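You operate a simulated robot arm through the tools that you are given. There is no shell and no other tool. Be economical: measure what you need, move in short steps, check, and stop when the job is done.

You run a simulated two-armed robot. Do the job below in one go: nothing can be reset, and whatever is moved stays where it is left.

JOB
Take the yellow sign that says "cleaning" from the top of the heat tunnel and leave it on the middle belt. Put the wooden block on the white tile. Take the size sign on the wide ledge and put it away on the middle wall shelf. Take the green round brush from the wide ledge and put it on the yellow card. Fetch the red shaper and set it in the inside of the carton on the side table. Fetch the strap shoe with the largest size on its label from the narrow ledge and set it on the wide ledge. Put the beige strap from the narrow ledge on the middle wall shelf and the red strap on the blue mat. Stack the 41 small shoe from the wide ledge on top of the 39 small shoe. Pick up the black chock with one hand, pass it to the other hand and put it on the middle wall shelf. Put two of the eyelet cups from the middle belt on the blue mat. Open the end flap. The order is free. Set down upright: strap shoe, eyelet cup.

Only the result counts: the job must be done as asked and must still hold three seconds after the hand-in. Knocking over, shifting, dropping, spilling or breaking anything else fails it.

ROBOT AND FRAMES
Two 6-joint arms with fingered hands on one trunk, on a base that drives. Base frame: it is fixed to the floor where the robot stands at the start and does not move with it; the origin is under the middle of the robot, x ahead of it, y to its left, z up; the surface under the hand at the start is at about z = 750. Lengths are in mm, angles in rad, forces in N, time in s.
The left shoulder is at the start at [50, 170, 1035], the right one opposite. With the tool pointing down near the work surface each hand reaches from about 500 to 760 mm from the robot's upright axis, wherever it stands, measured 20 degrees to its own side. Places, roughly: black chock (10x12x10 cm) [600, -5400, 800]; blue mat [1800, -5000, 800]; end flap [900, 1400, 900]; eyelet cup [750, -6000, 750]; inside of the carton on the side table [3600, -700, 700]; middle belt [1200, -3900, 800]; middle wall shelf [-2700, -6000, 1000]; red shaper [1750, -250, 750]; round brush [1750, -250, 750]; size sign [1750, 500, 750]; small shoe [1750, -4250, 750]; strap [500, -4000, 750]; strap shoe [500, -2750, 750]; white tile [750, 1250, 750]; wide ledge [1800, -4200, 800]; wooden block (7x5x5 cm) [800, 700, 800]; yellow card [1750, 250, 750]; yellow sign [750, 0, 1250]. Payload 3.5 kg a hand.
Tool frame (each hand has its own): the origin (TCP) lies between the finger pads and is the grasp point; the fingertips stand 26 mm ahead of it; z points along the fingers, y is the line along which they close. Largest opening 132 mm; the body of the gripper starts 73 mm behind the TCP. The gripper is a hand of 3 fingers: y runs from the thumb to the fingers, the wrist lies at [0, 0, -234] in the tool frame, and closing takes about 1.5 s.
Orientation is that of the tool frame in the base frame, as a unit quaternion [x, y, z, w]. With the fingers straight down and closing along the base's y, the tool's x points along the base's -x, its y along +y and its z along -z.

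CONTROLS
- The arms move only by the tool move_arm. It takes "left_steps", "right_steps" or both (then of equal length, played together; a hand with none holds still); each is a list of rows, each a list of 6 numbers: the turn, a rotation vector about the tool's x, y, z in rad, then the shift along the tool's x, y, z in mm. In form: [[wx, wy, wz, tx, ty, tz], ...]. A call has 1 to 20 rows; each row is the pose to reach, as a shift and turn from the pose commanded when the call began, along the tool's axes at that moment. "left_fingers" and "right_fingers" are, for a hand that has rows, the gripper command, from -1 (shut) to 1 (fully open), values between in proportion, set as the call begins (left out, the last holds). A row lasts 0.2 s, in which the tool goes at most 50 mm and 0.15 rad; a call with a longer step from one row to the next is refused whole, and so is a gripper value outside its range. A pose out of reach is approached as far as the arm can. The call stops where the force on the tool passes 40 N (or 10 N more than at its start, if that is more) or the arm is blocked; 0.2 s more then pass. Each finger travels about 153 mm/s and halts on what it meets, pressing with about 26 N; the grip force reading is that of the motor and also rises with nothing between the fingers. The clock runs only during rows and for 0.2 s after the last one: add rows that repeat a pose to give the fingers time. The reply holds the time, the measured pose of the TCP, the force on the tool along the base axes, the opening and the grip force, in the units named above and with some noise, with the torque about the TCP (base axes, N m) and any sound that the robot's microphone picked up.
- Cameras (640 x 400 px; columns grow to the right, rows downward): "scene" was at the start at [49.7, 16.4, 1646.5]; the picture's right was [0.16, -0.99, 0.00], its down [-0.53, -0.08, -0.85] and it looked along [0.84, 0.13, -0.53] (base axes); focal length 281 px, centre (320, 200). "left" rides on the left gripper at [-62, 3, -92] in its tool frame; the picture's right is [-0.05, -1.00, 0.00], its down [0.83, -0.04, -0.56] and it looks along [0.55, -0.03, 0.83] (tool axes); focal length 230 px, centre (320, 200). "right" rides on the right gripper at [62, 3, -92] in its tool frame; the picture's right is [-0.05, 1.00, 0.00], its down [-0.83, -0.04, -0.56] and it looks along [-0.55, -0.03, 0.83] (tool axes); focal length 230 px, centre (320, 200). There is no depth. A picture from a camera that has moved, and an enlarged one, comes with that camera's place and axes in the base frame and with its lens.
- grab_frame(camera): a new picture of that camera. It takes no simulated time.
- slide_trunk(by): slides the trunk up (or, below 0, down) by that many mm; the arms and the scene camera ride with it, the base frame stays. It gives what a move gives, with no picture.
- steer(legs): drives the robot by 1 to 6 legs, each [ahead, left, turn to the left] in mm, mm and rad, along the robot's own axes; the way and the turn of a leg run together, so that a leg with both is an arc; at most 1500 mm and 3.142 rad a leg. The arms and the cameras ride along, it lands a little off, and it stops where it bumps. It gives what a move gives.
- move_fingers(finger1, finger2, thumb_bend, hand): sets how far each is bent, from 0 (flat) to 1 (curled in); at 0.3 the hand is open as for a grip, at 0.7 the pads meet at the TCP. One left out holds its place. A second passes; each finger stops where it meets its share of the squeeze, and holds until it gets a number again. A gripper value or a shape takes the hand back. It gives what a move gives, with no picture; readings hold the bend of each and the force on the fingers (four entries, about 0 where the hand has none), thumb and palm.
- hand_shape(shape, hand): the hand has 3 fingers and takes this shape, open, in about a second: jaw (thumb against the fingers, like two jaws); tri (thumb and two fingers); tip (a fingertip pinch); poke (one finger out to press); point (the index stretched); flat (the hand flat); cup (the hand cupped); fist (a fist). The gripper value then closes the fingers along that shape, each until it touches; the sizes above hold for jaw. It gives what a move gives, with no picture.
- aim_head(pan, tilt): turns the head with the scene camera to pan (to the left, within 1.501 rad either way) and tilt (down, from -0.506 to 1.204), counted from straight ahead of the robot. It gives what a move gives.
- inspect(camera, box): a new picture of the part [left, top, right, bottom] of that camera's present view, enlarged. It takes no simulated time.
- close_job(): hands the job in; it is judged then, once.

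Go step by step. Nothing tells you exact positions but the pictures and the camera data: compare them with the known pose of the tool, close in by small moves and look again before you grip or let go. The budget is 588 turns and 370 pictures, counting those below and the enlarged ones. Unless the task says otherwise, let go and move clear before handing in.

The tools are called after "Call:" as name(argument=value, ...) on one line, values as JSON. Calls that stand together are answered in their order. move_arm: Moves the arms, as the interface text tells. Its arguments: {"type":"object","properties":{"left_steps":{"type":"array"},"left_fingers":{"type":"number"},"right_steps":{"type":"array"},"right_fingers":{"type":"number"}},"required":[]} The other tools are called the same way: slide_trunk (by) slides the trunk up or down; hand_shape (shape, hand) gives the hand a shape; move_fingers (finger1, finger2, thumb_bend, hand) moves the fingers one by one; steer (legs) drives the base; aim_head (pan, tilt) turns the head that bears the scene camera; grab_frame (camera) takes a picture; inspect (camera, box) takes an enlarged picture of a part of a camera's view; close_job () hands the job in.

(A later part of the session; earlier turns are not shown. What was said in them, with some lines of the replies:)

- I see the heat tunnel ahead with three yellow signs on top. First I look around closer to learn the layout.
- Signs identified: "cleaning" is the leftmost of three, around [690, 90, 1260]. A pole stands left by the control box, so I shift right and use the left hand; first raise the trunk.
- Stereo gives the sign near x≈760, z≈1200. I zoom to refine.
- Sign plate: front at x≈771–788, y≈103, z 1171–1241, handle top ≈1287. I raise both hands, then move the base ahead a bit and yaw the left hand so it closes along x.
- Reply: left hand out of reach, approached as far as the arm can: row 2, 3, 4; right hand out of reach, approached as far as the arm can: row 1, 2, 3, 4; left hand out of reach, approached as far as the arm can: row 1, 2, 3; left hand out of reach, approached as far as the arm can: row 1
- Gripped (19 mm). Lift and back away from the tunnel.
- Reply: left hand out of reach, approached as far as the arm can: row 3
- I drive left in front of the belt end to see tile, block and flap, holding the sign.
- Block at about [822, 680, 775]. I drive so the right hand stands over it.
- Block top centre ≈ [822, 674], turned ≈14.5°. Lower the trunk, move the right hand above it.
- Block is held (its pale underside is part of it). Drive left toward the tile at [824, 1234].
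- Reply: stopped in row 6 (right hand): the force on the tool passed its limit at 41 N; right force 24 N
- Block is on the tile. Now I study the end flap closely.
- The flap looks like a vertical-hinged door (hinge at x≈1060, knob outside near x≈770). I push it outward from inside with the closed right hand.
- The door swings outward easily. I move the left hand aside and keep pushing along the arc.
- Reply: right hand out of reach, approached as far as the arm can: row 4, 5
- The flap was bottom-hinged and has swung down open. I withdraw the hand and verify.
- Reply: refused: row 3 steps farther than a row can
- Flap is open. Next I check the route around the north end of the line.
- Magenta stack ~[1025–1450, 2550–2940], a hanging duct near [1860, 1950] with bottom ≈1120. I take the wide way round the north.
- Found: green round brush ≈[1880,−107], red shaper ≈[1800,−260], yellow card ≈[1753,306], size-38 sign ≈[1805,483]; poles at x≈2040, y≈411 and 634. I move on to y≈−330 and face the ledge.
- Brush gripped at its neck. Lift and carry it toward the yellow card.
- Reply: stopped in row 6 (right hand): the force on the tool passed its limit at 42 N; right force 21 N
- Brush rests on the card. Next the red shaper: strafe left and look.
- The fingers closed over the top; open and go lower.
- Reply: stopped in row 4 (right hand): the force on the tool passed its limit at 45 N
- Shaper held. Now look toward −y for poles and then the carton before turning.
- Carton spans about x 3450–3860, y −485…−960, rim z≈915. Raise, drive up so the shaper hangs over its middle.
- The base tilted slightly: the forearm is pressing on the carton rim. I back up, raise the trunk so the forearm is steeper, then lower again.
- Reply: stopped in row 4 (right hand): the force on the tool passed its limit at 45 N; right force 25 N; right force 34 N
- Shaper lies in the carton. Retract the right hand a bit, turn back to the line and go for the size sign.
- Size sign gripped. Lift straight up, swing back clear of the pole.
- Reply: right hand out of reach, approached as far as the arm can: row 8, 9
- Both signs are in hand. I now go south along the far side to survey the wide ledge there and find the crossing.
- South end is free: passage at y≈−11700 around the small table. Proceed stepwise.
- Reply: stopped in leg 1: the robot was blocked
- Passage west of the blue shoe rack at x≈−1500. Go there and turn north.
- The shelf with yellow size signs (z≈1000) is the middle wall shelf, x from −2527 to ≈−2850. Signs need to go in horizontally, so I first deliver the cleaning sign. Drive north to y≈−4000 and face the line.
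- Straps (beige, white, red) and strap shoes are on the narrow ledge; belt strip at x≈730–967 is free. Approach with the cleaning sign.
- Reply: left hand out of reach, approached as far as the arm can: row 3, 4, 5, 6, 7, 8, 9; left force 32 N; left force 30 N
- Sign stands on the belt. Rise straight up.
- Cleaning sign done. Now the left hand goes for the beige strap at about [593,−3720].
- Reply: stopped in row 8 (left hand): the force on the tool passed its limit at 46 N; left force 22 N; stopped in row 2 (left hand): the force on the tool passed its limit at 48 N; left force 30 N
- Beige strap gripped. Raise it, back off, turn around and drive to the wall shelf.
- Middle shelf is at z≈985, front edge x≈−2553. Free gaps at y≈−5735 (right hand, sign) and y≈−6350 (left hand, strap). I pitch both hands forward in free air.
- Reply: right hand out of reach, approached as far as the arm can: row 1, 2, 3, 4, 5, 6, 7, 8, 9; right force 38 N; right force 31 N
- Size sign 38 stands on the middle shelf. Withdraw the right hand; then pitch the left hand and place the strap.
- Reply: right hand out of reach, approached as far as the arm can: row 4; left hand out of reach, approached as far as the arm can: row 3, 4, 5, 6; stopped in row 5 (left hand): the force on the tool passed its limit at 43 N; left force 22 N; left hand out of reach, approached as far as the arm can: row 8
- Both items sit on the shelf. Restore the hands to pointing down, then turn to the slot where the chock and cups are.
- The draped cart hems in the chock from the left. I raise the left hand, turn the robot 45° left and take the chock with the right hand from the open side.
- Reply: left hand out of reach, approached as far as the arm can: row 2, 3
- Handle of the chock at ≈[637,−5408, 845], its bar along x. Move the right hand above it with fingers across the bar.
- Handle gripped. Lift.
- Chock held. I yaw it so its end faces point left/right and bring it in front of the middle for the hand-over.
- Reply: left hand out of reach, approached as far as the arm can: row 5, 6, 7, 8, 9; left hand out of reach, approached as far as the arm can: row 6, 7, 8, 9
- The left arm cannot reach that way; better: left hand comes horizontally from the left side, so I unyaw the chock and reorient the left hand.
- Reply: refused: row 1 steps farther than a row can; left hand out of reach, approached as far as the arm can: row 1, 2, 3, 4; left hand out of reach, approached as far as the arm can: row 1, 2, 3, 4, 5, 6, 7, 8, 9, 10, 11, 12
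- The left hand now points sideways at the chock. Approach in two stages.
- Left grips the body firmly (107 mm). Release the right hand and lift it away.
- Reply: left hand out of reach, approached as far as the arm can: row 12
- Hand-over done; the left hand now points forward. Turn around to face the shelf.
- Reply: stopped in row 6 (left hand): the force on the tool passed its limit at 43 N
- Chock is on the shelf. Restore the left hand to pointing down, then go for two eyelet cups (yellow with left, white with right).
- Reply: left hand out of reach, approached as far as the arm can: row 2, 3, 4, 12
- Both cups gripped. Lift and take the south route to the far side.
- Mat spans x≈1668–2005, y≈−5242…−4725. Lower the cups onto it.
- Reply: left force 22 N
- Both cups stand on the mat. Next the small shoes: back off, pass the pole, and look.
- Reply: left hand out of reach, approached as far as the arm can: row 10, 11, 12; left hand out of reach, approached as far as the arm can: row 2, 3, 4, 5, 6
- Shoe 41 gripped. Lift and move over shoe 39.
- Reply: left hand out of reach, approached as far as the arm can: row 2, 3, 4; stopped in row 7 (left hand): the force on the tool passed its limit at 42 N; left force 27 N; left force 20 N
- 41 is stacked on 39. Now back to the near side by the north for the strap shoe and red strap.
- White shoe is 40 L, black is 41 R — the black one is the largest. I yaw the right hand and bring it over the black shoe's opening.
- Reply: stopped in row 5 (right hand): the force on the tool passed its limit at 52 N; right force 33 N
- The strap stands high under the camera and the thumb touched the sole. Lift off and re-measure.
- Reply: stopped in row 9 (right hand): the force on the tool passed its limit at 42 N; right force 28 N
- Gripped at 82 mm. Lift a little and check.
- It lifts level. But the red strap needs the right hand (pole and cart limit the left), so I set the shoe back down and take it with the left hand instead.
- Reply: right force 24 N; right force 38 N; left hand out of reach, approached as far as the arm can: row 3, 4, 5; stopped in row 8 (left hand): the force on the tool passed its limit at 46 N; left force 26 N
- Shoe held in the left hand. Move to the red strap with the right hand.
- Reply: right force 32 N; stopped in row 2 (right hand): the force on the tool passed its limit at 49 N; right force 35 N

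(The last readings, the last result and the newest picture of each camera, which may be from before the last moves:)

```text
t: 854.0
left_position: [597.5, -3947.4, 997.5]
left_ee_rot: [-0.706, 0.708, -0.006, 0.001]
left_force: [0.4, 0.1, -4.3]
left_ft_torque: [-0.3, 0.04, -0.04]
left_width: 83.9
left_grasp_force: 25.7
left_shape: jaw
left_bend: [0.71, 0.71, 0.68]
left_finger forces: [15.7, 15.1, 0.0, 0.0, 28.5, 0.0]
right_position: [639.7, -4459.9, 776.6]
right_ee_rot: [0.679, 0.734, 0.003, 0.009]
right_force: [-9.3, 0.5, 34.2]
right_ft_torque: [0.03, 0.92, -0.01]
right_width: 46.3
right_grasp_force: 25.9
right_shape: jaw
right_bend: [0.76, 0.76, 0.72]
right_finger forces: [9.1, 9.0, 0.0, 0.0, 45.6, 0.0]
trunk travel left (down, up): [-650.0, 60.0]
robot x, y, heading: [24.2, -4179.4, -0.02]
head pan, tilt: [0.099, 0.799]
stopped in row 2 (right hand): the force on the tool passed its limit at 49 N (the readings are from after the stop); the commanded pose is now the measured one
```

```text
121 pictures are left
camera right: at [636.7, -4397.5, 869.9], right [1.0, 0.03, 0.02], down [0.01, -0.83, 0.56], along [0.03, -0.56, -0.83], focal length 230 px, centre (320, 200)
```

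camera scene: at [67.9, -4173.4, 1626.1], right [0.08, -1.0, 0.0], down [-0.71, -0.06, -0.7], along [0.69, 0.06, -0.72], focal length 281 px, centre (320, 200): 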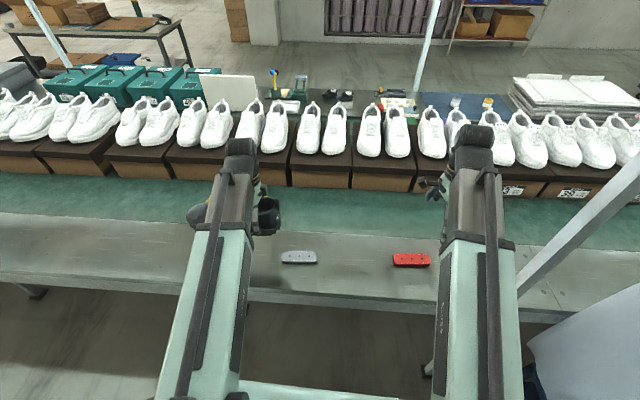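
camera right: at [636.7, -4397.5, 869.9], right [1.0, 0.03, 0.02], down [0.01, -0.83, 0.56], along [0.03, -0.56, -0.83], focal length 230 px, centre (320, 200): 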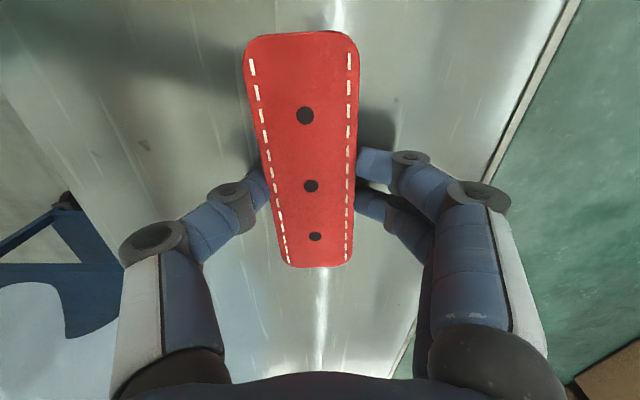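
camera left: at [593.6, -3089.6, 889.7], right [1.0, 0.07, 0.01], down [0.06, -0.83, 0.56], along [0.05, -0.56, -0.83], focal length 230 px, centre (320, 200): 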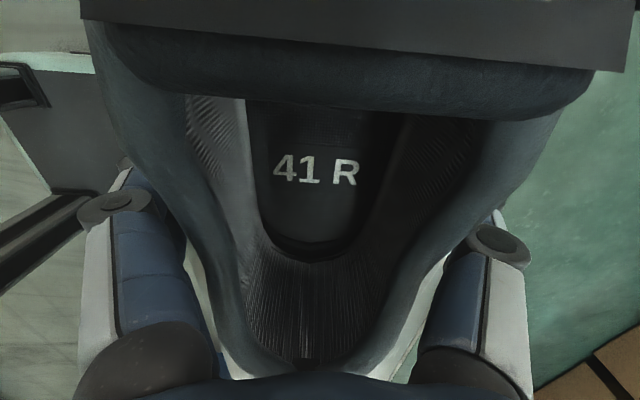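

Gripped; lift it.

Call:
move_arm(right_steps=[[0, 0, 0, 0, 0, -10], [0, 0, 0, 0, 0, -40], [0, 0, 0, 0, 0, -85], [0, 0, 0, 0, 0, -130], [0, 0, 0, 0, 0, -175], [0, 0, 0, 0, 0, -220], [0, 0, 0, 0, 0, -260]])

Call:
grab_frame(camera="right")

Call:
grab_frame(camera="scene")

```text
t: 855.6
left_position: [599.6, -3946.9, 997.0]
left_ee_rot: [-0.705, 0.709, -0.004, 0.0]
left_force: [0.1, -0.6, -3.7]
left_ft_torque: [-0.28, 0.02, -0.03]
left_width: 84.1
left_grasp_force: 26.5
left_shape: jaw
left_bend: [0.71, 0.71, 0.68]
left_finger forces: [15.7, 15.1, 0.0, 0.1, 28.4, 0.0]
right_position: [640.3, -4458.4, 1035.9]
right_ee_rot: [0.679, 0.734, 0.004, 0.009]
right_force: [0.1, -0.3, -1.2]
right_ft_torque: [0.02, 0.01, 0.04]
right_width: 43.0
right_grasp_force: 26.0
right_shape: jaw
right_bend: [0.75, 0.75, 0.71]
right_finger forces: [11.1, 11.1, 0.0, 0.0, 22.2, 0.0]
trunk travel left (down, up): [-650.0, 60.0]
robot x, y, heading: [22.8, -4181.4, -0.021]
head pan, tilt: [0.099, 0.799]
```

```text
120 pictures are left
camera right: at [637.0, -4396.4, 1129.3], right [1.0, 0.03, 0.02], down [0.01, -0.83, 0.56], along [0.03, -0.56, -0.83], focal length 230 px, centre (320, 200)
```

right: 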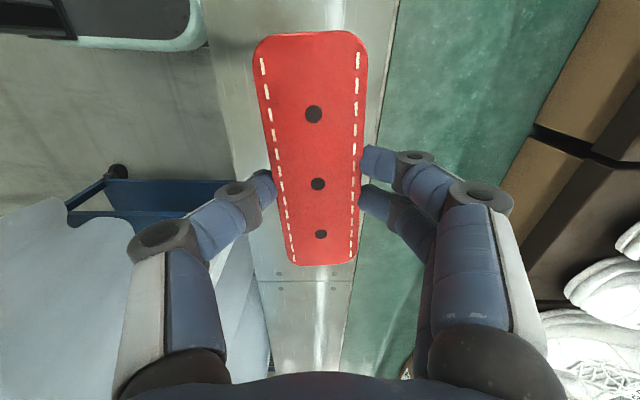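

```text
119 pictures are left
camera scene: at [67.8, -4172.6, 1626.1], right [0.08, -1.0, 0.0], down [-0.71, -0.06, -0.7], along [0.69, 0.06, -0.72], focal length 281 px, centre (320, 200)
```

scene: 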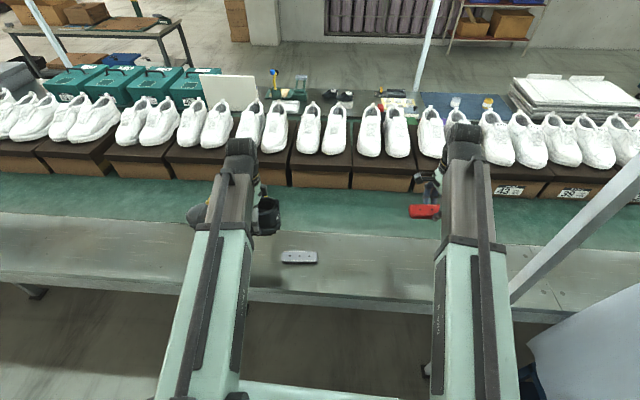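

Both items in hand. South route again.

Call:
steer(legs=[[-1450, 0, 0.02], [-180, 0, 0], [0, 0, -1.571], [1400, 0, 0], [1400, 0, 0]])

Call:
aim_head(pan=0.0, tilt=0.4)

Call:
grab_frame(camera="scene")

```text
t: 881.1
left_position: [-1344.5, -7580.9, 995.8]
left_ee_rot: [-0.013, 1.0, -0.003, -0.003]
left_force: [-0.2, -0.2, -3.7]
left_ft_torque: [0.01, 0.3, -0.01]
left_width: 83.7
left_grasp_force: 26.0
left_shape: jaw
left_bend: [0.71, 0.71, 0.68]
left_finger forces: [14.2, 13.5, 0.0, 0.0, 26.6, 0.1]
right_position: [-1855.2, -7636.2, 1034.3]
right_ee_rot: [0.999, 0.054, -0.004, 0.008]
right_force: [0.3, -0.6, -0.8]
right_ft_torque: [0.01, 0.01, -0.01]
right_width: 42.8
right_grasp_force: 25.6
right_shape: jaw
right_bend: [0.75, 0.75, 0.71]
right_finger forces: [10.9, 10.7, 0.0, 0.0, 21.7, 0.0]
trunk travel left (down, up): [-650.0, 60.0]
robot x, y, heading: [-1600.5, -7015.1, -1.561]
head pan, tilt: [0.099, 0.799]
```

```text
t: 882.0
left_position: [-1344.9, -7581.0, 997.3]
left_ee_rot: [-0.011, 1.0, -0.004, -0.003]
left_force: [-0.5, 0.1, -3.4]
left_ft_torque: [0.01, 0.29, 0.01]
left_width: 83.9
left_grasp_force: 26.5
left_shape: jaw
left_bend: [0.71, 0.71, 0.68]
left_finger forces: [14.3, 13.5, 0.0, 0.1, 26.7, 0.2]
right_position: [-1854.3, -7636.1, 1034.6]
right_ee_rot: [0.999, 0.053, -0.004, 0.009]
right_force: [0.3, 0.3, -0.2]
right_ft_torque: [0.02, 0.01, -0.01]
right_width: 42.5
right_grasp_force: 26.4
right_shape: jaw
right_bend: [0.75, 0.75, 0.71]
right_finger forces: [10.9, 10.9, 0.0, 0.0, 21.7, 0.0]
trunk travel left (down, up): [-650.0, 60.0]
robot x, y, heading: [-1594.9, -7013.1, -1.561]
head pan, tilt: [0.0, 0.4]
```

```text
118 pictures are left
camera scene: at [-1594.5, -7064.7, 1661.1], right [-1.0, -0.01, 0.0], down [0.0, 0.39, -0.92], along [0.01, -0.92, -0.39], focal length 281 px, centre (320, 200)
```

scene: 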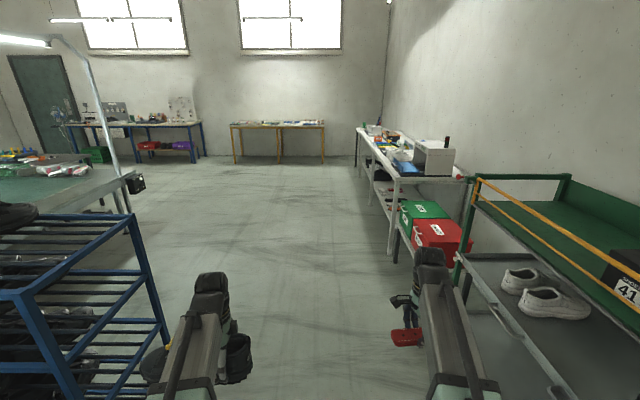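

Call:
steer(legs=[[1450, 0, -0.01], [1450, 0, 0], [1450, 0, 0], [260, 0, 0], [0, 0, 1.565]])

Call:
steer(legs=[[1400, 0, 0], [1400, 0, 0]])

```text
t: 908.1
left_position: [-940.2, -11387.5, 997.8]
left_ee_rot: [0.712, -0.702, 0.005, 0.0]
left_force: [0.4, 0.4, -4.2]
left_ft_torque: [-0.31, -0.07, 0.01]
left_width: 83.5
left_grasp_force: 25.8
left_shape: jaw
left_bend: [0.71, 0.71, 0.69]
left_finger forces: [13.3, 12.8, 0.0, 0.0, 25.6, 0.0]
right_position: [-893.6, -11896.4, 1034.8]
right_ee_rot: [0.673, 0.739, 0.003, 0.009]
right_force: [0.2, 0.0, -0.1]
right_ft_torque: [-0.03, 0.02, 0.0]
right_width: 42.2
right_grasp_force: 25.8
right_shape: jaw
right_bend: [0.75, 0.75, 0.71]
right_finger forces: [10.7, 10.6, 0.0, 0.0, 21.1, 0.0]
trunk travel left (down, up): [-650.0, 60.0]
robot x, y, heading: [-1510.8, -11628.5, -0.0]
head pan, tilt: [0.0, 0.4]
```

```text
t: 921.6
left_position: [1851.1, -11442.0, 997.5]
left_ee_rot: [-0.702, 0.712, -0.004, 0.001]
left_force: [-0.3, 0.3, -4.5]
left_ft_torque: [-0.29, -0.01, 0.01]
left_width: 83.3
left_grasp_force: 26.3
left_shape: jaw
left_bend: [0.71, 0.71, 0.69]
left_finger forces: [13.3, 12.6, 0.0, 0.0, 25.6, 0.0]
right_position: [1886.8, -11955.1, 1034.7]
right_ee_rot: [0.683, 0.731, 0.003, 0.008]
right_force: [-1.1, 0.1, -0.5]
right_ft_torque: [0.02, -0.01, -0.04]
right_width: 42.1
right_grasp_force: 26.0
right_shape: jaw
right_bend: [0.75, 0.75, 0.71]
right_finger forces: [10.6, 10.7, 0.0, 0.1, 21.2, 0.0]
trunk travel left (down, up): [-650.0, 60.0]
robot x, y, heading: [1274.5, -11669.1, -0.029]
head pan, tilt: [0.0, 0.4]
```

Call:
steer(legs=[[980, 0, 0.03], [930, 0, 0], [0, 0, 1.571]])

Call:
aim_head(pan=0.15, tilt=0.5)

Call:
grab_frame(camera="scene")

```text
t: 934.9
left_position: [2952.0, -11107.6, 997.0]
left_ee_rot: [1.0, -0.006, 0.002, -0.003]
left_force: [0.4, 0.1, -3.5]
left_ft_torque: [0.02, -0.27, -0.03]
left_width: 83.0
left_grasp_force: 26.1
left_shape: jaw
left_bend: [0.71, 0.71, 0.69]
left_finger forces: [12.5, 12.1, 0.0, 0.1, 24.6, 0.0]
right_position: [3463.2, -11071.1, 1034.7]
right_ee_rot: [-0.034, 0.999, 0.008, 0.003]
right_force: [0.2, 0.0, -0.2]
right_ft_torque: [0.01, -0.03, 0.02]
right_width: 41.8
right_grasp_force: 25.8
right_shape: jaw
right_bend: [0.75, 0.75, 0.71]
right_finger forces: [10.4, 10.4, 0.0, 0.0, 20.8, 0.0]
trunk travel left (down, up): [-650.0, 60.0]
robot x, y, heading: [3182.7, -11685.6, 1.544]
head pan, tilt: [0.0, 0.4]
```

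```text
t: 935.6
left_position: [2953.5, -11108.5, 997.6]
left_ee_rot: [1.0, -0.005, 0.003, -0.004]
left_force: [-0.1, -0.3, -4.5]
left_ft_torque: [-0.02, -0.31, -0.02]
left_width: 83.2
left_grasp_force: 25.6
left_shape: jaw
left_bend: [0.71, 0.71, 0.69]
left_finger forces: [12.5, 12.0, 0.0, 0.0, 24.6, 0.0]
right_position: [3464.4, -11072.7, 1034.9]
right_ee_rot: [-0.034, 0.999, 0.008, 0.003]
right_force: [-0.3, 0.0, -0.8]
right_ft_torque: [-0.01, 0.02, 0.02]
right_width: 41.6
right_grasp_force: 26.1
right_shape: jaw
right_bend: [0.75, 0.75, 0.71]
right_finger forces: [10.4, 10.4, 0.0, 0.1, 20.7, 0.0]
trunk travel left (down, up): [-650.0, 60.0]
robot x, y, heading: [3182.3, -11686.2, 1.539]
head pan, tilt: [0.15, 0.499]
```

```text
117 pictures are left
camera scene: at [3171.5, -11631.4, 1652.1], right [0.99, 0.12, 0.0], down [0.06, -0.48, -0.88], along [-0.11, 0.87, -0.48], focal length 281 px, centre (320, 200)
```

scene: 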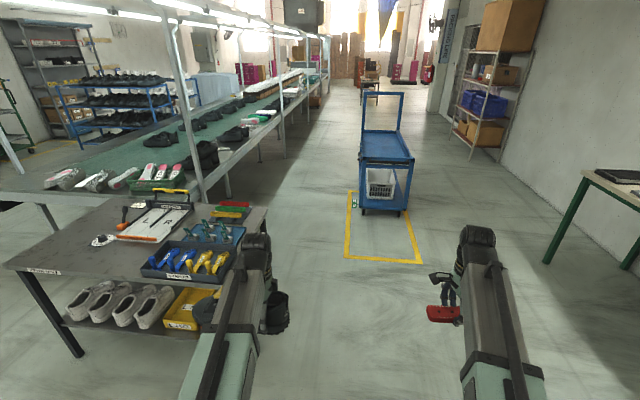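

Call:
steer(legs=[[1300, 0, 0.03], [720, 0, 0], [0, 380, 0], [1400, 0, 0], [1400, 0, 0]])

Call:
aim_head(pan=0.2, tilt=0.4)

Call:
grab_frame(camera="scene")

```text
t: 960.9
left_position: [2505.2, -6288.0, 996.8]
left_ee_rot: [1.0, 0.007, 0.002, -0.004]
left_force: [-0.3, -0.1, -3.5]
left_ft_torque: [-0.01, -0.34, 0.03]
left_width: 82.9
left_grasp_force: 25.6
left_shape: jaw
left_bend: [0.71, 0.71, 0.69]
left_finger forces: [12.4, 12.3, 0.0, 0.0, 24.7, 0.1]
right_position: [3016.0, -6236.8, 1033.7]
right_ee_rot: [-0.049, 0.999, 0.008, 0.003]
right_force: [0.5, 0.5, -1.0]
right_ft_torque: [-0.01, 0.01, 0.0]
right_width: 41.8
right_grasp_force: 25.9
right_shape: jaw
right_bend: [0.75, 0.75, 0.71]
right_finger forces: [10.4, 10.4, 0.0, 0.0, 20.8, 0.0]
trunk travel left (down, up): [-650.0, 60.0]
robot x, y, heading: [2749.4, -6858.9, 1.569]
head pan, tilt: [0.15, 0.499]
```

```text
t: 961.5
left_position: [2504.2, -6287.5, 996.8]
left_ee_rot: [1.0, 0.008, 0.002, -0.004]
left_force: [0.9, 0.5, -3.8]
left_ft_torque: [0.01, -0.28, 0.04]
left_width: 83.1
left_grasp_force: 26.2
left_shape: jaw
left_bend: [0.71, 0.71, 0.69]
left_finger forces: [12.4, 12.2, 0.0, 0.0, 24.6, 0.0]
right_position: [3015.7, -6237.2, 1034.7]
right_ee_rot: [-0.048, 0.999, 0.008, 0.004]
right_force: [-0.1, 0.3, -0.4]
right_ft_torque: [0.01, -0.01, 0.02]
right_width: 42.0
right_grasp_force: 25.9
right_shape: jaw
right_bend: [0.75, 0.75, 0.71]
right_finger forces: [10.4, 10.4, 0.0, 0.1, 20.9, 0.1]
trunk travel left (down, up): [-650.0, 60.0]
robot x, y, heading: [2749.2, -6852.3, 1.57]
head pan, tilt: [0.201, 0.4]
```

```text
116 pictures are left
camera scene: at [2733.7, -6803.5, 1661.2], right [0.98, 0.2, 0.0], down [0.08, -0.38, -0.92], along [-0.18, 0.9, -0.39], focal length 281 px, centre (320, 200)
```

scene: 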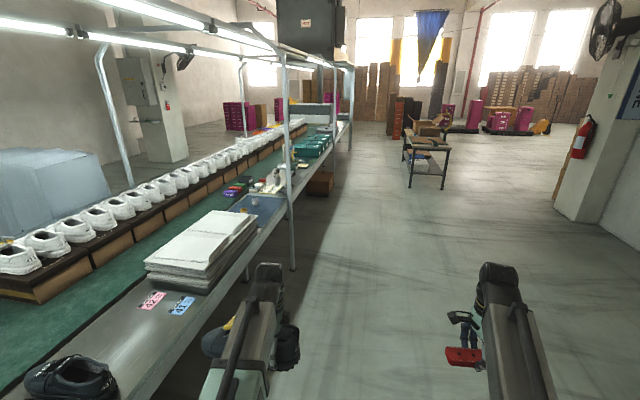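

Call:
steer(legs=[[1400, 0, 0], [190, 0, 0], [0, 0, 1.571]])

Call:
slide_trunk(by=60)

Call:
steer(legs=[[200, 0, 0]])

Call:
aim_head(pan=-0.2, tilt=0.75)

Call:
grab_frame(camera="scene")

Call:
grab_frame(camera="right")

```text
t: 973.6
left_position: [2188.2, -5507.5, 996.7]
left_ee_rot: [0.699, 0.715, -0.001, -0.005]
left_force: [0.0, -0.6, -4.2]
left_ft_torque: [0.3, 0.0, 0.0]
left_width: 82.7
left_grasp_force: 25.7
left_shape: jaw
left_bend: [0.71, 0.71, 0.69]
left_finger forces: [11.9, 12.1, 0.1, 0.0, 23.8, 0.0]
right_position: [2134.2, -4997.4, 1034.1]
right_ee_rot: [0.743, -0.669, -0.008, 0.003]
right_force: [-0.3, -0.3, -0.1]
right_ft_torque: [-0.02, 0.0, 0.02]
right_width: 41.5
right_grasp_force: 26.5
right_shape: jaw
right_bend: [0.75, 0.75, 0.71]
right_finger forces: [10.2, 10.0, 0.1, 0.1, 20.3, 0.1]
trunk travel left (down, up): [-650.0, 60.0]
robot x, y, heading: [2752.3, -5255.5, -3.133]
head pan, tilt: [0.201, 0.4]
```

```text
t: 974.6
left_position: [2188.1, -5506.4, 1057.0]
left_ee_rot: [0.698, 0.716, -0.001, -0.004]
left_force: [-0.2, -0.4, -4.2]
left_ft_torque: [0.3, -0.04, 0.0]
left_width: 82.7
left_grasp_force: 25.5
left_shape: jaw
left_bend: [0.71, 0.71, 0.69]
left_finger forces: [11.8, 12.2, 0.1, 0.0, 23.9, 0.0]
right_position: [2133.0, -4998.2, 1094.3]
right_ee_rot: [0.743, -0.669, -0.008, 0.004]
right_force: [-0.3, -1.3, -0.5]
right_ft_torque: [-0.03, -0.02, -0.03]
right_width: 41.6
right_grasp_force: 26.0
right_shape: jaw
right_bend: [0.75, 0.75, 0.71]
right_finger forces: [10.2, 10.1, 0.0, 0.1, 20.3, 0.1]
trunk travel left (down, up): [-710.0, 0.0]
robot x, y, heading: [2756.1, -5255.5, -3.135]
head pan, tilt: [0.201, 0.4]
```

```text
t: 976.2
left_position: [1984.6, -5509.3, 1056.0]
left_ee_rot: [0.698, 0.716, 0.0, -0.004]
left_force: [-0.7, -0.3, -4.4]
left_ft_torque: [0.28, -0.05, 0.02]
left_width: 82.6
left_grasp_force: 25.8
left_shape: jaw
left_bend: [0.71, 0.71, 0.69]
left_finger forces: [11.8, 12.3, 0.0, 0.1, 23.9, 0.0]
right_position: [1930.4, -4998.9, 1093.3]
right_ee_rot: [0.743, -0.669, -0.007, 0.002]
right_force: [-0.2, 0.2, -0.5]
right_ft_torque: [-0.01, -0.05, 0.06]
right_width: 41.5
right_grasp_force: 26.2
right_shape: jaw
right_bend: [0.75, 0.75, 0.71]
right_finger forces: [10.2, 10.1, 0.0, 0.0, 20.3, 0.1]
trunk travel left (down, up): [-710.0, 0.0]
robot x, y, heading: [2551.3, -5259.0, -3.135]
head pan, tilt: [0.201, 0.4]
```

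```text
t: 977.0
left_position: [1986.4, -5510.2, 1055.8]
left_ee_rot: [0.699, 0.716, -0.001, -0.004]
left_force: [-0.3, -0.9, -3.5]
left_ft_torque: [0.29, -0.01, -0.03]
left_width: 82.5
left_grasp_force: 25.9
left_shape: jaw
left_bend: [0.71, 0.71, 0.69]
left_finger forces: [11.9, 12.1, 0.0, 0.0, 23.9, 0.0]
right_position: [1931.0, -4999.0, 1093.5]
right_ee_rot: [0.743, -0.669, -0.008, 0.003]
right_force: [-0.3, -1.1, -0.7]
right_ft_torque: [-0.01, 0.0, 0.02]
right_width: 41.5
right_grasp_force: 26.3
right_shape: jaw
right_bend: [0.75, 0.75, 0.71]
right_finger forces: [10.1, 10.2, 0.1, 0.1, 20.3, 0.1]
trunk travel left (down, up): [-710.0, 0.0]
robot x, y, heading: [2552.6, -5259.1, -3.132]
head pan, tilt: [-0.201, 0.75]
```

```text
115 pictures are left
camera scene: at [2512.6, -5239.7, 1690.1], right [0.19, 0.98, 0.0], down [0.67, -0.13, -0.73], along [-0.72, 0.14, -0.68], focal length 281 px, centre (320, 200)
```

scene: 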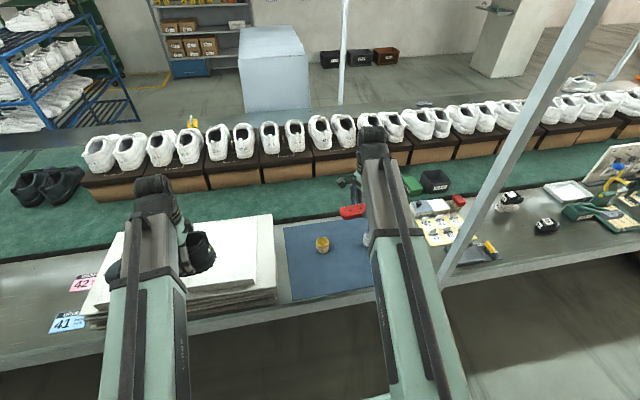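

```text
114 pictures are left
camera right: at [1936.2, -5061.5, 1188.5], right [-1.0, -0.05, 0.02], down [-0.04, 0.83, 0.56], along [-0.04, 0.56, -0.83], focal length 230 px, centre (320, 200)
```

right: 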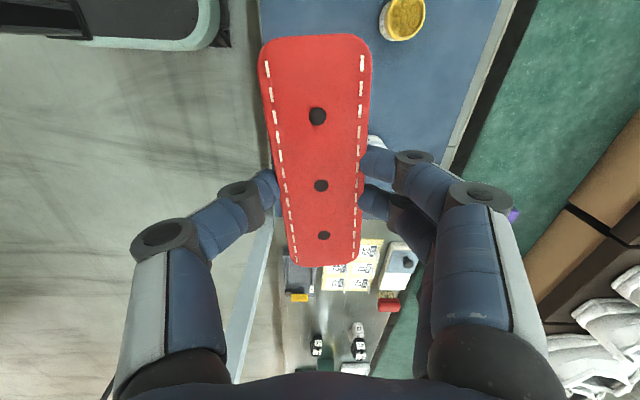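

Call:
move_arm(right_steps=[[0, 0, 0, 0, 0, 45], [0, 0, 0, 0, 0, 90], [0, 0, 0, 0, 0, 135], [0, 0, 0, 0, 0, 180], [0, 0, 0, 0, 0, 225], [0, 0, 0, 0, 0, 265], [0, 0, 0, 0, 0, 285]])

Call:
grab_frame(camera="right")

```text
t: 978.6
left_position: [1985.7, -5509.6, 1057.3]
left_ee_rot: [0.699, 0.715, -0.001, -0.004]
left_force: [0.2, -0.4, -3.4]
left_ft_torque: [0.28, -0.01, 0.0]
left_width: 82.8
left_grasp_force: 26.0
left_shape: jaw
left_bend: [0.71, 0.71, 0.69]
left_finger forces: [11.9, 12.2, 0.0, 0.0, 24.0, 0.0]
right_position: [1924.8, -4999.5, 810.5]
right_ee_rot: [0.744, -0.668, -0.008, 0.004]
right_force: [-0.7, -0.2, -1.1]
right_ft_torque: [0.01, 0.01, 0.04]
right_width: 41.3
right_grasp_force: 26.1
right_shape: jaw
right_bend: [0.75, 0.75, 0.71]
right_finger forces: [10.1, 10.0, 0.0, 0.0, 20.2, 0.1]
trunk travel left (down, up): [-710.0, 0.0]
robot x, y, heading: [2554.6, -5257.7, -3.135]
head pan, tilt: [-0.201, 0.75]
```

```text
113 pictures are left
camera right: at [1929.3, -5060.8, 904.1], right [-1.0, -0.05, 0.02], down [-0.04, 0.83, 0.56], along [-0.04, 0.56, -0.83], focal length 230 px, centre (320, 200)
```

right: 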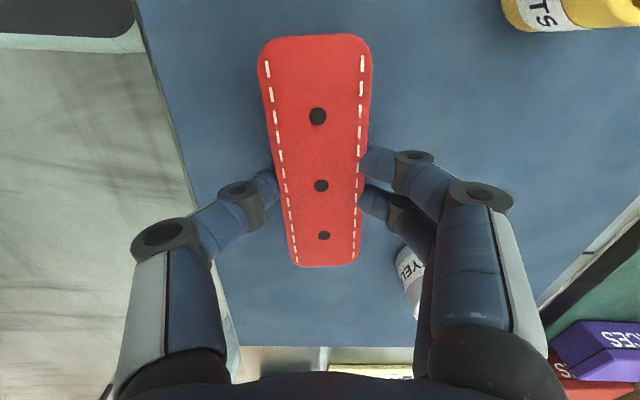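

Call:
move_arm(right_steps=[[0, 0, 0, 0, 0, 8], [0, 0, 0, 0, 0, 14], [0, 0, 0, 0, 0, 18], [0, 0, 0, 0, 0, 22], [0, 0, 0, 0, 0, 25], [0, 0, 0, 0, 0, 28], [0, 0, 0, 0, 0, 31], [0, 0, 0, 0, 0, 34], [0, 0, 0, 0, 0, 37], [0, 0, 0, 0, 0, 40]])

Call:
move_arm(right_steps=[[0, 0, 0, 0, 0, -1], [0, 0, 0, 0, 0, -1], [0, 0, 0, 0, 0, -1], [0, 0, 0, 0, 0, -1]], right_fingers=0.15)

Call:
move_arm(right_steps=[[0, 0, 0, 0, 0, -25], [0, 0, 0, 0, 0, -65], [0, 0, 0, 0, 0, -110], [0, 0, 0, 0, 0, -155], [0, 0, 0, 0, 0, -200], [0, 0, 0, 0, 0, -245]])

Call:
grab_frame(camera="right")

```text
t: 980.7
left_position: [1987.9, -5508.5, 1057.5]
left_ee_rot: [0.699, 0.715, 0.0, -0.005]
left_force: [0.0, 0.1, -4.1]
left_ft_torque: [0.32, -0.03, 0.0]
left_width: 82.6
left_grasp_force: 26.0
left_shape: jaw
left_bend: [0.71, 0.71, 0.69]
left_finger forces: [11.8, 12.2, 0.0, 0.1, 23.9, 0.1]
right_position: [1926.2, -4997.9, 779.1]
right_ee_rot: [0.744, -0.668, -0.011, 0.004]
right_force: [6.6, -2.1, 26.6]
right_ft_torque: [-0.11, -0.41, -0.06]
right_width: 43.4
right_grasp_force: 26.3
right_shape: jaw
right_bend: [0.76, 0.76, 0.71]
right_finger forces: [10.0, 10.1, 0.0, 0.0, 38.4, 0.0]
trunk travel left (down, up): [-710.0, 0.0]
robot x, y, heading: [2553.8, -5257.8, -3.135]
head pan, tilt: [-0.201, 0.75]
stopped in row 10 (right hand): the force on the tool passed its limit at 44 N (the readings are from after the stop); the commanded pose is now the measured one
```

```text
t: 981.7
left_position: [1988.3, -5510.5, 1058.1]
left_ee_rot: [0.698, 0.716, -0.001, -0.004]
left_force: [-0.3, 0.2, -3.8]
left_ft_torque: [0.3, 0.01, 0.01]
left_width: 82.5
left_grasp_force: 25.7
left_shape: jaw
left_bend: [0.71, 0.71, 0.69]
left_finger forces: [11.9, 12.2, 0.0, 0.0, 23.9, 0.1]
right_position: [1926.4, -4997.4, 779.1]
right_ee_rot: [0.744, -0.668, -0.011, 0.006]
right_force: [-6.2, -1.6, 30.4]
right_ft_torque: [-0.13, 0.0, 0.02]
right_width: 61.4
right_grasp_force: 0.0
right_shape: jaw
right_bend: [0.73, 0.73, 0.75]
right_finger forces: [6.9, 4.4, 0.0, 0.1, 18.8, 0.0]
trunk travel left (down, up): [-710.0, 0.0]
robot x, y, heading: [2551.7, -5259.2, -3.135]
head pan, tilt: [-0.201, 0.75]
```

```text
t: 983.1
left_position: [1986.8, -5508.8, 1056.0]
left_ee_rot: [0.699, 0.715, -0.002, -0.004]
left_force: [0.3, -0.4, -4.2]
left_ft_torque: [0.3, 0.0, 0.02]
left_width: 82.6
left_grasp_force: 25.3
left_shape: jaw
left_bend: [0.71, 0.71, 0.69]
left_finger forces: [11.9, 12.3, 0.0, 0.0, 23.8, 0.0]
right_position: [1931.5, -4998.8, 1022.1]
right_ee_rot: [0.743, -0.669, -0.01, 0.004]
right_force: [-0.3, 0.4, -0.2]
right_ft_torque: [-0.02, 0.04, 0.03]
right_width: 75.4
right_grasp_force: 0.0
right_shape: jaw
right_bend: [0.72, 0.72, 0.7]
right_finger forces: [0.0, 0.0, 0.0, 0.1, 0.1, 0.0]
trunk travel left (down, up): [-710.0, 0.0]
robot x, y, heading: [2548.6, -5259.8, -3.13]
head pan, tilt: [-0.201, 0.75]
```

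```text
112 pictures are left
camera right: at [1936.5, -5061.1, 1115.7], right [-1.0, -0.05, 0.02], down [-0.03, 0.83, 0.56], along [-0.05, 0.56, -0.83], focal length 230 px, centre (320, 200)
```

right: 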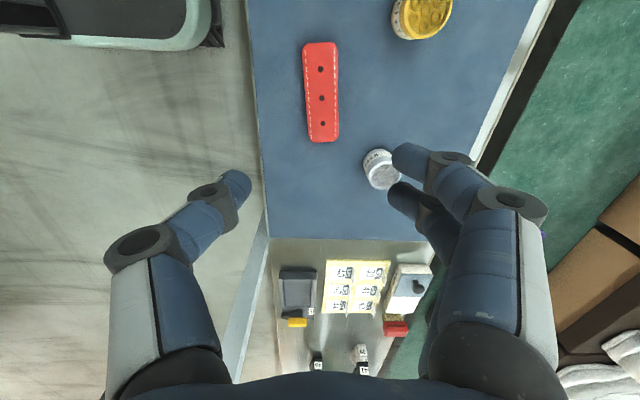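

Red strap and both cups are on the mat. Now take the strap shoe to the free stretch of the wide ledge near y≈−650.

Call:
steer(legs=[[-160, 0, 0], [0, 0, -1.577], [1450, 0, 0], [1450, 0, 0], [1450, 0, 0]])

Call:
aim_head(pan=0.5, tilt=0.5)

Call:
grab_frame(camera="scene")

```text
t: 1008.7
left_position: [2437.0, -338.4, 1057.7]
left_ee_rot: [1.0, 0.01, 0.003, -0.002]
left_force: [0.2, 1.4, -4.3]
left_ft_torque: [-0.01, -0.32, 0.02]
left_width: 82.1
left_grasp_force: 26.7
left_shape: jaw
left_bend: [0.71, 0.71, 0.69]
left_finger forces: [11.4, 12.1, 0.0, 0.0, 23.3, 0.1]
right_position: [2948.7, -283.5, 1020.7]
right_ee_rot: [-0.051, 0.999, 0.01, 0.003]
right_force: [-0.2, 0.2, -0.6]
right_ft_torque: [-0.02, 0.0, -0.02]
right_width: 75.6
right_grasp_force: 0.0
right_shape: jaw
right_bend: [0.72, 0.72, 0.7]
right_finger forces: [0.0, 0.0, 0.0, 0.0, 0.0, 0.1]
trunk travel left (down, up): [-710.0, 0.0]
robot x, y, heading: [2688.2, -905.3, 1.576]
head pan, tilt: [-0.201, 0.75]
```

```text
t: 1009.8
left_position: [2437.6, -338.7, 1055.7]
left_ee_rot: [1.0, 0.01, 0.002, -0.003]
left_force: [-0.8, 0.0, -3.9]
left_ft_torque: [0.01, -0.33, 0.0]
left_width: 82.0
left_grasp_force: 26.1
left_shape: jaw
left_bend: [0.71, 0.71, 0.69]
left_finger forces: [11.3, 12.1, 0.1, 0.0, 23.3, 0.0]
right_position: [2949.6, -284.8, 1021.6]
right_ee_rot: [-0.052, 0.999, 0.01, 0.004]
right_force: [-0.1, 0.0, -0.3]
right_ft_torque: [-0.02, -0.01, -0.03]
right_width: 75.5
right_grasp_force: 0.0
right_shape: jaw
right_bend: [0.72, 0.72, 0.7]
right_finger forces: [0.1, 0.0, 0.0, 0.0, 0.0, 0.0]
trunk travel left (down, up): [-710.0, 0.0]
robot x, y, heading: [2686.7, -906.7, 1.577]
head pan, tilt: [0.499, 0.499]
```

```text
111 pictures are left
camera scene: at [2645.1, -864.5, 1712.0], right [0.88, 0.48, 0.0], down [0.23, -0.42, -0.88], along [-0.42, 0.77, -0.48], focal length 281 px, centre (320, 200)
```

scene: 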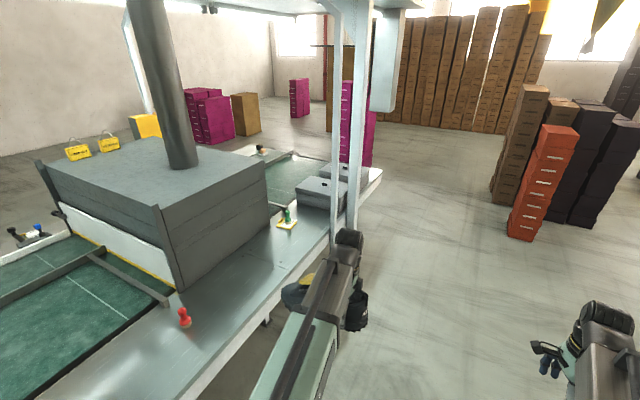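

Call:
steer(legs=[[330, 0, 0], [0, 0, 1.571], [230, 0, 0]])

Call:
aim_head(pan=0.3, tilt=0.75)

Call:
grab_frame(camera="scene")

Call:
grab_frame(camera="left")

```text
t: 1017.1
left_position: [1881.9, -810.1, 1056.1]
left_ee_rot: [0.708, 0.707, 0.0, -0.004]
left_force: [-0.8, -0.1, -4.3]
left_ft_torque: [0.3, -0.04, 0.0]
left_width: 82.0
left_grasp_force: 25.6
left_shape: jaw
left_bend: [0.71, 0.72, 0.69]
left_finger forces: [11.1, 11.8, 0.1, 0.1, 23.0, 0.0]
right_position: [1837.4, -298.1, 1021.0]
right_ee_rot: [0.736, -0.677, -0.01, 0.004]
right_force: [1.0, -0.9, -0.2]
right_ft_torque: [-0.01, -0.03, 0.0]
right_width: 75.2
right_grasp_force: 0.0
right_shape: jaw
right_bend: [0.72, 0.72, 0.7]
right_finger forces: [0.0, 0.0, 0.1, 0.0, 0.1, 0.1]
trunk travel left (down, up): [-710.0, 0.0]
robot x, y, heading: [2454.7, -572.6, 3.13]
head pan, tilt: [0.499, 0.499]
```

```text
t: 1017.9
left_position: [1883.1, -809.3, 1057.1]
left_ee_rot: [0.707, 0.707, -0.001, -0.004]
left_force: [0.8, 0.4, -4.2]
left_ft_torque: [0.27, 0.01, -0.02]
left_width: 82.1
left_grasp_force: 26.1
left_shape: jaw
left_bend: [0.71, 0.72, 0.69]
left_finger forces: [11.0, 12.0, 0.0, 0.0, 22.9, 0.1]
right_position: [1839.6, -299.0, 1020.0]
right_ee_rot: [0.736, -0.677, -0.01, 0.003]
right_force: [-1.1, -1.0, -0.6]
right_ft_torque: [0.01, -0.01, -0.01]
right_width: 75.3
right_grasp_force: 0.1
right_shape: jaw
right_bend: [0.72, 0.72, 0.7]
right_finger forces: [0.0, 0.1, 0.0, 0.0, 0.1, 0.1]
trunk travel left (down, up): [-710.0, 0.0]
robot x, y, heading: [2458.4, -572.8, 3.122]
head pan, tilt: [0.3, 0.75]
```

```text
110 pictures are left
camera scene: at [2417.0, -594.0, 1690.2], right [-0.28, 0.96, 0.0], down [0.65, 0.19, -0.73], along [-0.7, -0.21, -0.68], focal length 281 px, centre (320, 200)
```

scene: 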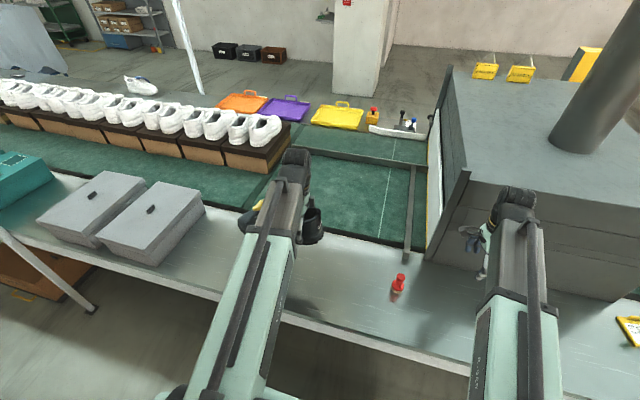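

```text
109 pictures are left
camera left: at [1886.1, -871.5, 1147.6], right [-1.0, -0.05, 0.01], down [-0.04, 0.83, 0.56], along [-0.03, 0.56, -0.83], focal length 230 px, centre (320, 200)
```

left: 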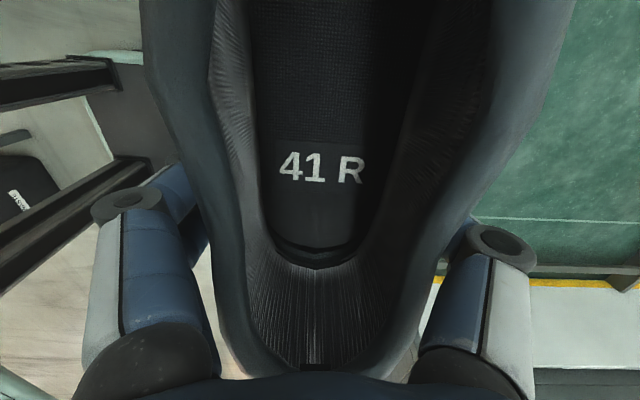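

Call:
move_arm(left_steps=[[0, 0, 0, 0, -10, 45], [0, 0, 0, 0, -20, 90], [0, 0, 0, 0, -25, 135], [0, 0, 0, 0, -25, 180], [0, 0, 0, 0, -25, 220], [0, 0, 0, 0, -25, 238]])

Call:
inspect(camera="scene", box=[160, 160, 420, 322])

```text
t: 1019.2
left_position: [1855.4, -809.8, 819.5]
left_ee_rot: [0.708, 0.706, 0.0, -0.005]
left_force: [0.7, 0.8, -1.4]
left_ft_torque: [-0.07, 0.0, -0.02]
left_width: 81.8
left_grasp_force: 26.1
left_shape: jaw
left_bend: [0.71, 0.72, 0.69]
left_finger forces: [11.3, 11.9, 0.0, 0.1, 23.7, 0.0]
right_position: [1839.5, -298.7, 1021.8]
right_ee_rot: [0.736, -0.677, -0.01, 0.005]
right_force: [-0.6, 0.6, 0.4]
right_ft_torque: [0.02, 0.0, 0.03]
right_width: 75.5
right_grasp_force: 0.1
right_shape: jaw
right_bend: [0.72, 0.72, 0.7]
right_finger forces: [0.1, 0.1, 0.1, 0.1, 0.1, 0.0]
trunk travel left (down, up): [-710.0, 0.0]
robot x, y, heading: [2458.0, -571.7, 3.127]
head pan, tilt: [0.3, 0.75]
```

```text
2.46 times, centred on (290, 241) of scene
camera zoom: at [2417.5, -593.6, 1690.2], right [-0.28, 0.96, 0.0], down [0.65, 0.19, -0.73], along [-0.7, -0.21, -0.68], focal length 691 px, centre (394, 99)
```

zoom: 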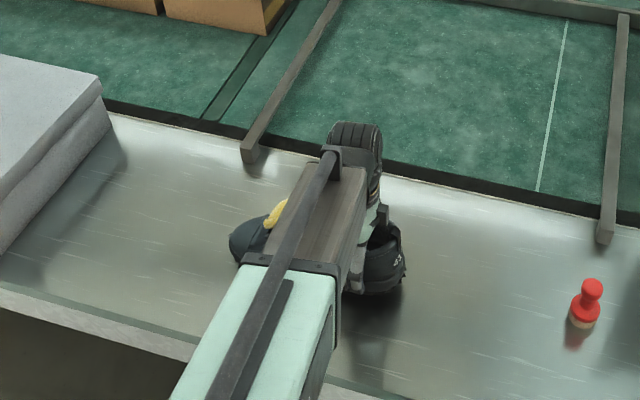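

Call:
move_arm(left_steps=[[0, 0, 0, 0, 0, 4], [0, 0, 0, 0, 0, 8], [0, 0, 0, 0, 0, 12], [0, 0, 0, 0, 0, 15], [0, 0, 0, 0, 0, 18], [0, 0, 0, 0, 0, 21], [0, 0, 0, 0, 0, 24]])

Call:
move_arm(left_steps=[[0, 0, 0, 0, 0, -1], [0, 0, 0, 0, 0, -1], [0, 0, 0, 0, 0, -1], [0, 0, 0, 0, 0, -1], [0, 0, 0, 0, 0, -1]], left_fingers=1)

Call:
move_arm(left_steps=[[0, 0, 0, 0, 0, -35], [0, 0, 0, 0, 0, -80], [0, 0, 0, 0, 0, -125], [0, 0, 0, 0, 0, -170], [0, 0, 0, 0, 0, -215]])

Call:
grab_frame(camera="left")

Call:
inspect(camera="scene", box=[160, 160, 420, 322])

```text
t: 1020.9
left_position: [1857.2, -809.6, 799.1]
left_ee_rot: [0.708, 0.707, -0.002, -0.006]
left_force: [-2.9, 4.1, 28.7]
left_ft_torque: [-0.34, -0.04, -0.17]
left_width: 80.7
left_grasp_force: 26.4
left_shape: jaw
left_bend: [0.72, 0.71, 0.71]
left_finger forces: [14.2, 12.3, 0.1, 0.0, 30.3, 0.1]
right_position: [1841.7, -297.9, 1021.6]
right_ee_rot: [0.735, -0.677, -0.01, 0.004]
right_force: [-0.7, -0.2, -0.1]
right_ft_torque: [0.0, -0.03, -0.02]
right_width: 75.3
right_grasp_force: 0.0
right_shape: jaw
right_bend: [0.72, 0.72, 0.7]
right_finger forces: [0.0, 0.0, 0.1, 0.0, 0.0, 0.0]
trunk travel left (down, up): [-710.0, 0.0]
robot x, y, heading: [2455.9, -573.0, 3.13]
head pan, tilt: [0.3, 0.75]
```

```text
t: 1022.0
left_position: [1856.9, -809.6, 797.5]
left_ee_rot: [0.707, 0.707, -0.001, -0.007]
left_force: [-9.5, 2.7, 28.7]
left_ft_torque: [-0.19, 0.33, -0.1]
left_width: 131.3
left_grasp_force: 0.1
left_shape: jaw
left_bend: [0.3, 0.3, 0.3]
left_finger forces: [3.3, 1.9, 0.0, 0.0, 23.5, 0.0]
right_position: [1840.6, -297.3, 1022.0]
right_ee_rot: [0.735, -0.678, -0.01, 0.004]
right_force: [-0.6, -0.7, -0.6]
right_ft_torque: [-0.03, 0.0, 0.01]
right_width: 75.4
right_grasp_force: 0.1
right_shape: jaw
right_bend: [0.72, 0.72, 0.7]
right_finger forces: [0.0, 0.0, 0.1, 0.1, 0.0, 0.0]
trunk travel left (down, up): [-710.0, 0.0]
robot x, y, heading: [2458.0, -571.6, 3.13]
head pan, tilt: [0.3, 0.75]
```

```text
t: 1023.2
left_position: [1858.9, -811.3, 1012.8]
left_ee_rot: [0.707, 0.707, 0.0, -0.003]
left_force: [-0.1, 0.6, 0.5]
left_ft_torque: [0.01, 0.0, 0.02]
left_width: 131.6
left_grasp_force: 0.1
left_shape: jaw
left_bend: [0.3, 0.3, 0.3]
left_finger forces: [0.0, 0.0, 0.1, 0.0, 0.0, 0.1]
right_position: [1840.5, -298.0, 1022.0]
right_ee_rot: [0.735, -0.677, -0.01, 0.004]
right_force: [0.6, 0.8, 0.2]
right_ft_torque: [-0.02, -0.02, 0.03]
right_width: 75.3
right_grasp_force: 0.1
right_shape: jaw
right_bend: [0.72, 0.72, 0.7]
right_finger forces: [0.0, 0.1, 0.0, 0.0, 0.0, 0.0]
trunk travel left (down, up): [-710.0, 0.0]
robot x, y, heading: [2453.2, -575.2, 3.13]
head pan, tilt: [0.3, 0.75]
```

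```text
107 pictures are left
camera left: at [1863.6, -872.9, 1103.4], right [-1.0, -0.05, 0.01], down [-0.04, 0.83, 0.56], along [-0.03, 0.56, -0.83], focal length 230 px, centre (320, 200)
```

left: 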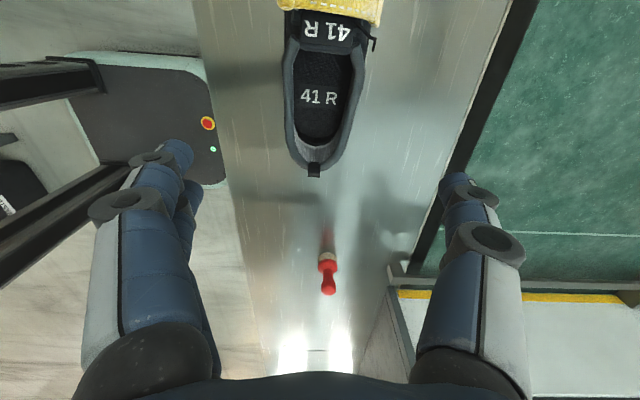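

```text
2.46 times, centred on (290, 241) of scene
camera zoom: at [2417.8, -593.6, 1690.1], right [-0.28, 0.96, 0.0], down [0.65, 0.19, -0.73], along [-0.7, -0.21, -0.68], focal length 691 px, centre (394, 99)
```

zoom: 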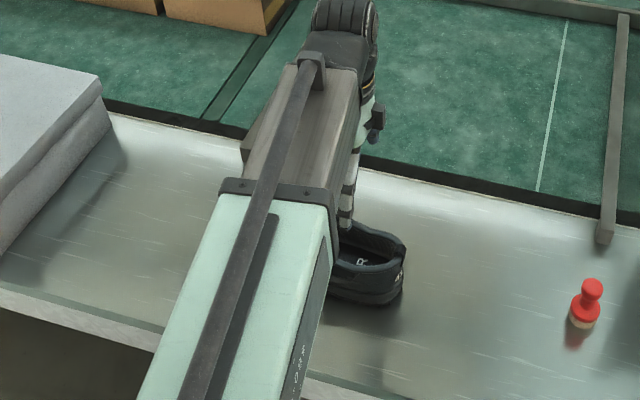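

Call:
steer(legs=[[-300, 0, 0]])

Call:
grab_frame(camera="scene")

Call:
aim_head(pan=-0.6, tilt=0.5)

Call:
grab_frame(camera="scene")

```text
t: 1025.3
left_position: [2164.5, -818.6, 1012.7]
left_ee_rot: [0.705, 0.709, 0.0, -0.005]
left_force: [0.7, 0.2, 0.7]
left_ft_torque: [-0.01, -0.01, -0.02]
left_width: 131.6
left_grasp_force: 0.1
left_shape: jaw
left_bend: [0.3, 0.3, 0.3]
left_finger forces: [0.0, 0.1, 0.0, 0.0, 0.1, 0.1]
right_position: [2142.0, -304.4, 1022.9]
right_ee_rot: [0.738, -0.675, -0.01, 0.005]
right_force: [0.6, 0.2, 0.0]
right_ft_torque: [0.0, 0.01, -0.01]
right_width: 75.5
right_grasp_force: 0.0
right_shape: jaw
right_bend: [0.72, 0.72, 0.7]
right_finger forces: [0.1, 0.1, 0.0, 0.1, 0.0, 0.0]
trunk travel left (down, up): [-710.0, 0.0]
robot x, y, heading: [2759.0, -572.7, 3.13]
head pan, tilt: [0.3, 0.75]
```

```text
105 pictures are left
camera scene: at [2720.9, -597.9, 1690.2], right [-0.29, 0.96, 0.0], down [0.65, 0.2, -0.73], along [-0.7, -0.21, -0.68], focal length 281 px, centre (320, 200)
```

scene: 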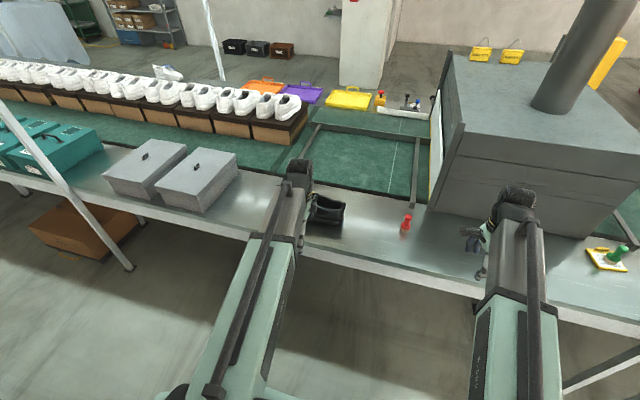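

```text
t: 1026.5
left_position: [2162.5, -818.5, 1011.5]
left_ee_rot: [0.705, 0.709, 0.0, -0.006]
left_force: [0.7, -0.5, 0.9]
left_ft_torque: [0.04, -0.02, 0.01]
left_width: 132.2
left_grasp_force: 0.1
left_shape: jaw
left_bend: [0.3, 0.3, 0.3]
left_finger forces: [0.1, 0.0, 0.0, 0.1, 0.0, 0.0]
right_position: [2139.6, -304.5, 1021.8]
right_ee_rot: [0.737, -0.676, -0.01, 0.005]
right_force: [-0.1, -0.3, -0.3]
right_ft_torque: [-0.05, -0.02, -0.02]
right_width: 75.4
right_grasp_force: 0.1
right_shape: jaw
right_bend: [0.72, 0.72, 0.7]
right_finger forces: [0.1, 0.1, 0.1, 0.0, 0.0, 0.0]
trunk travel left (down, up): [-710.0, 0.0]
robot x, y, heading: [2763.2, -576.6, 3.133]
head pan, tilt: [-0.6, 0.499]
```

```text
104 pictures are left
camera scene: at [2724.1, -522.0, 1712.1], right [0.57, 0.82, 0.0], down [0.39, -0.27, -0.88], along [-0.72, 0.5, -0.48], focal length 281 px, centre (320, 200)
```

scene: 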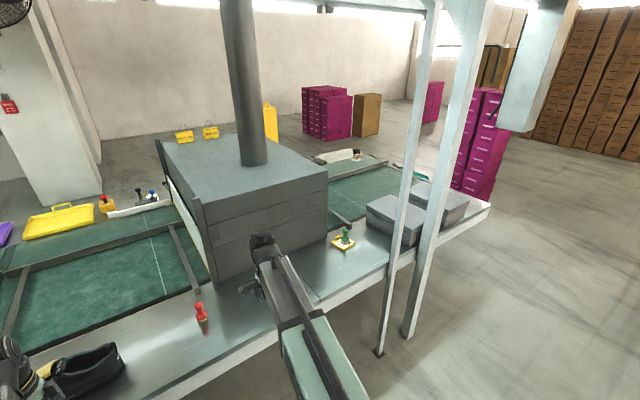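

Every item is where the job asked and both hands are clear, so I hand the job in.

Call:
close_job()

```text
The job is handed in.
```

I finished every part of the job and handed it in; the last camera views showed each item in place.

- **Possible shift:** on the far side the base bumped the blue parked cart once and stopped. In later views the cart still stood inside its yellow floor frame, but I can't rule out that it shifted slightly.
- **Strap shoe:** I read the labels as 40 on the white shoe and 41 on the black one. I moved the black one and stood it upright on the wide ledge at about y = −810, away from the roughly given spot at y = −4200, because the free space there was too tight.
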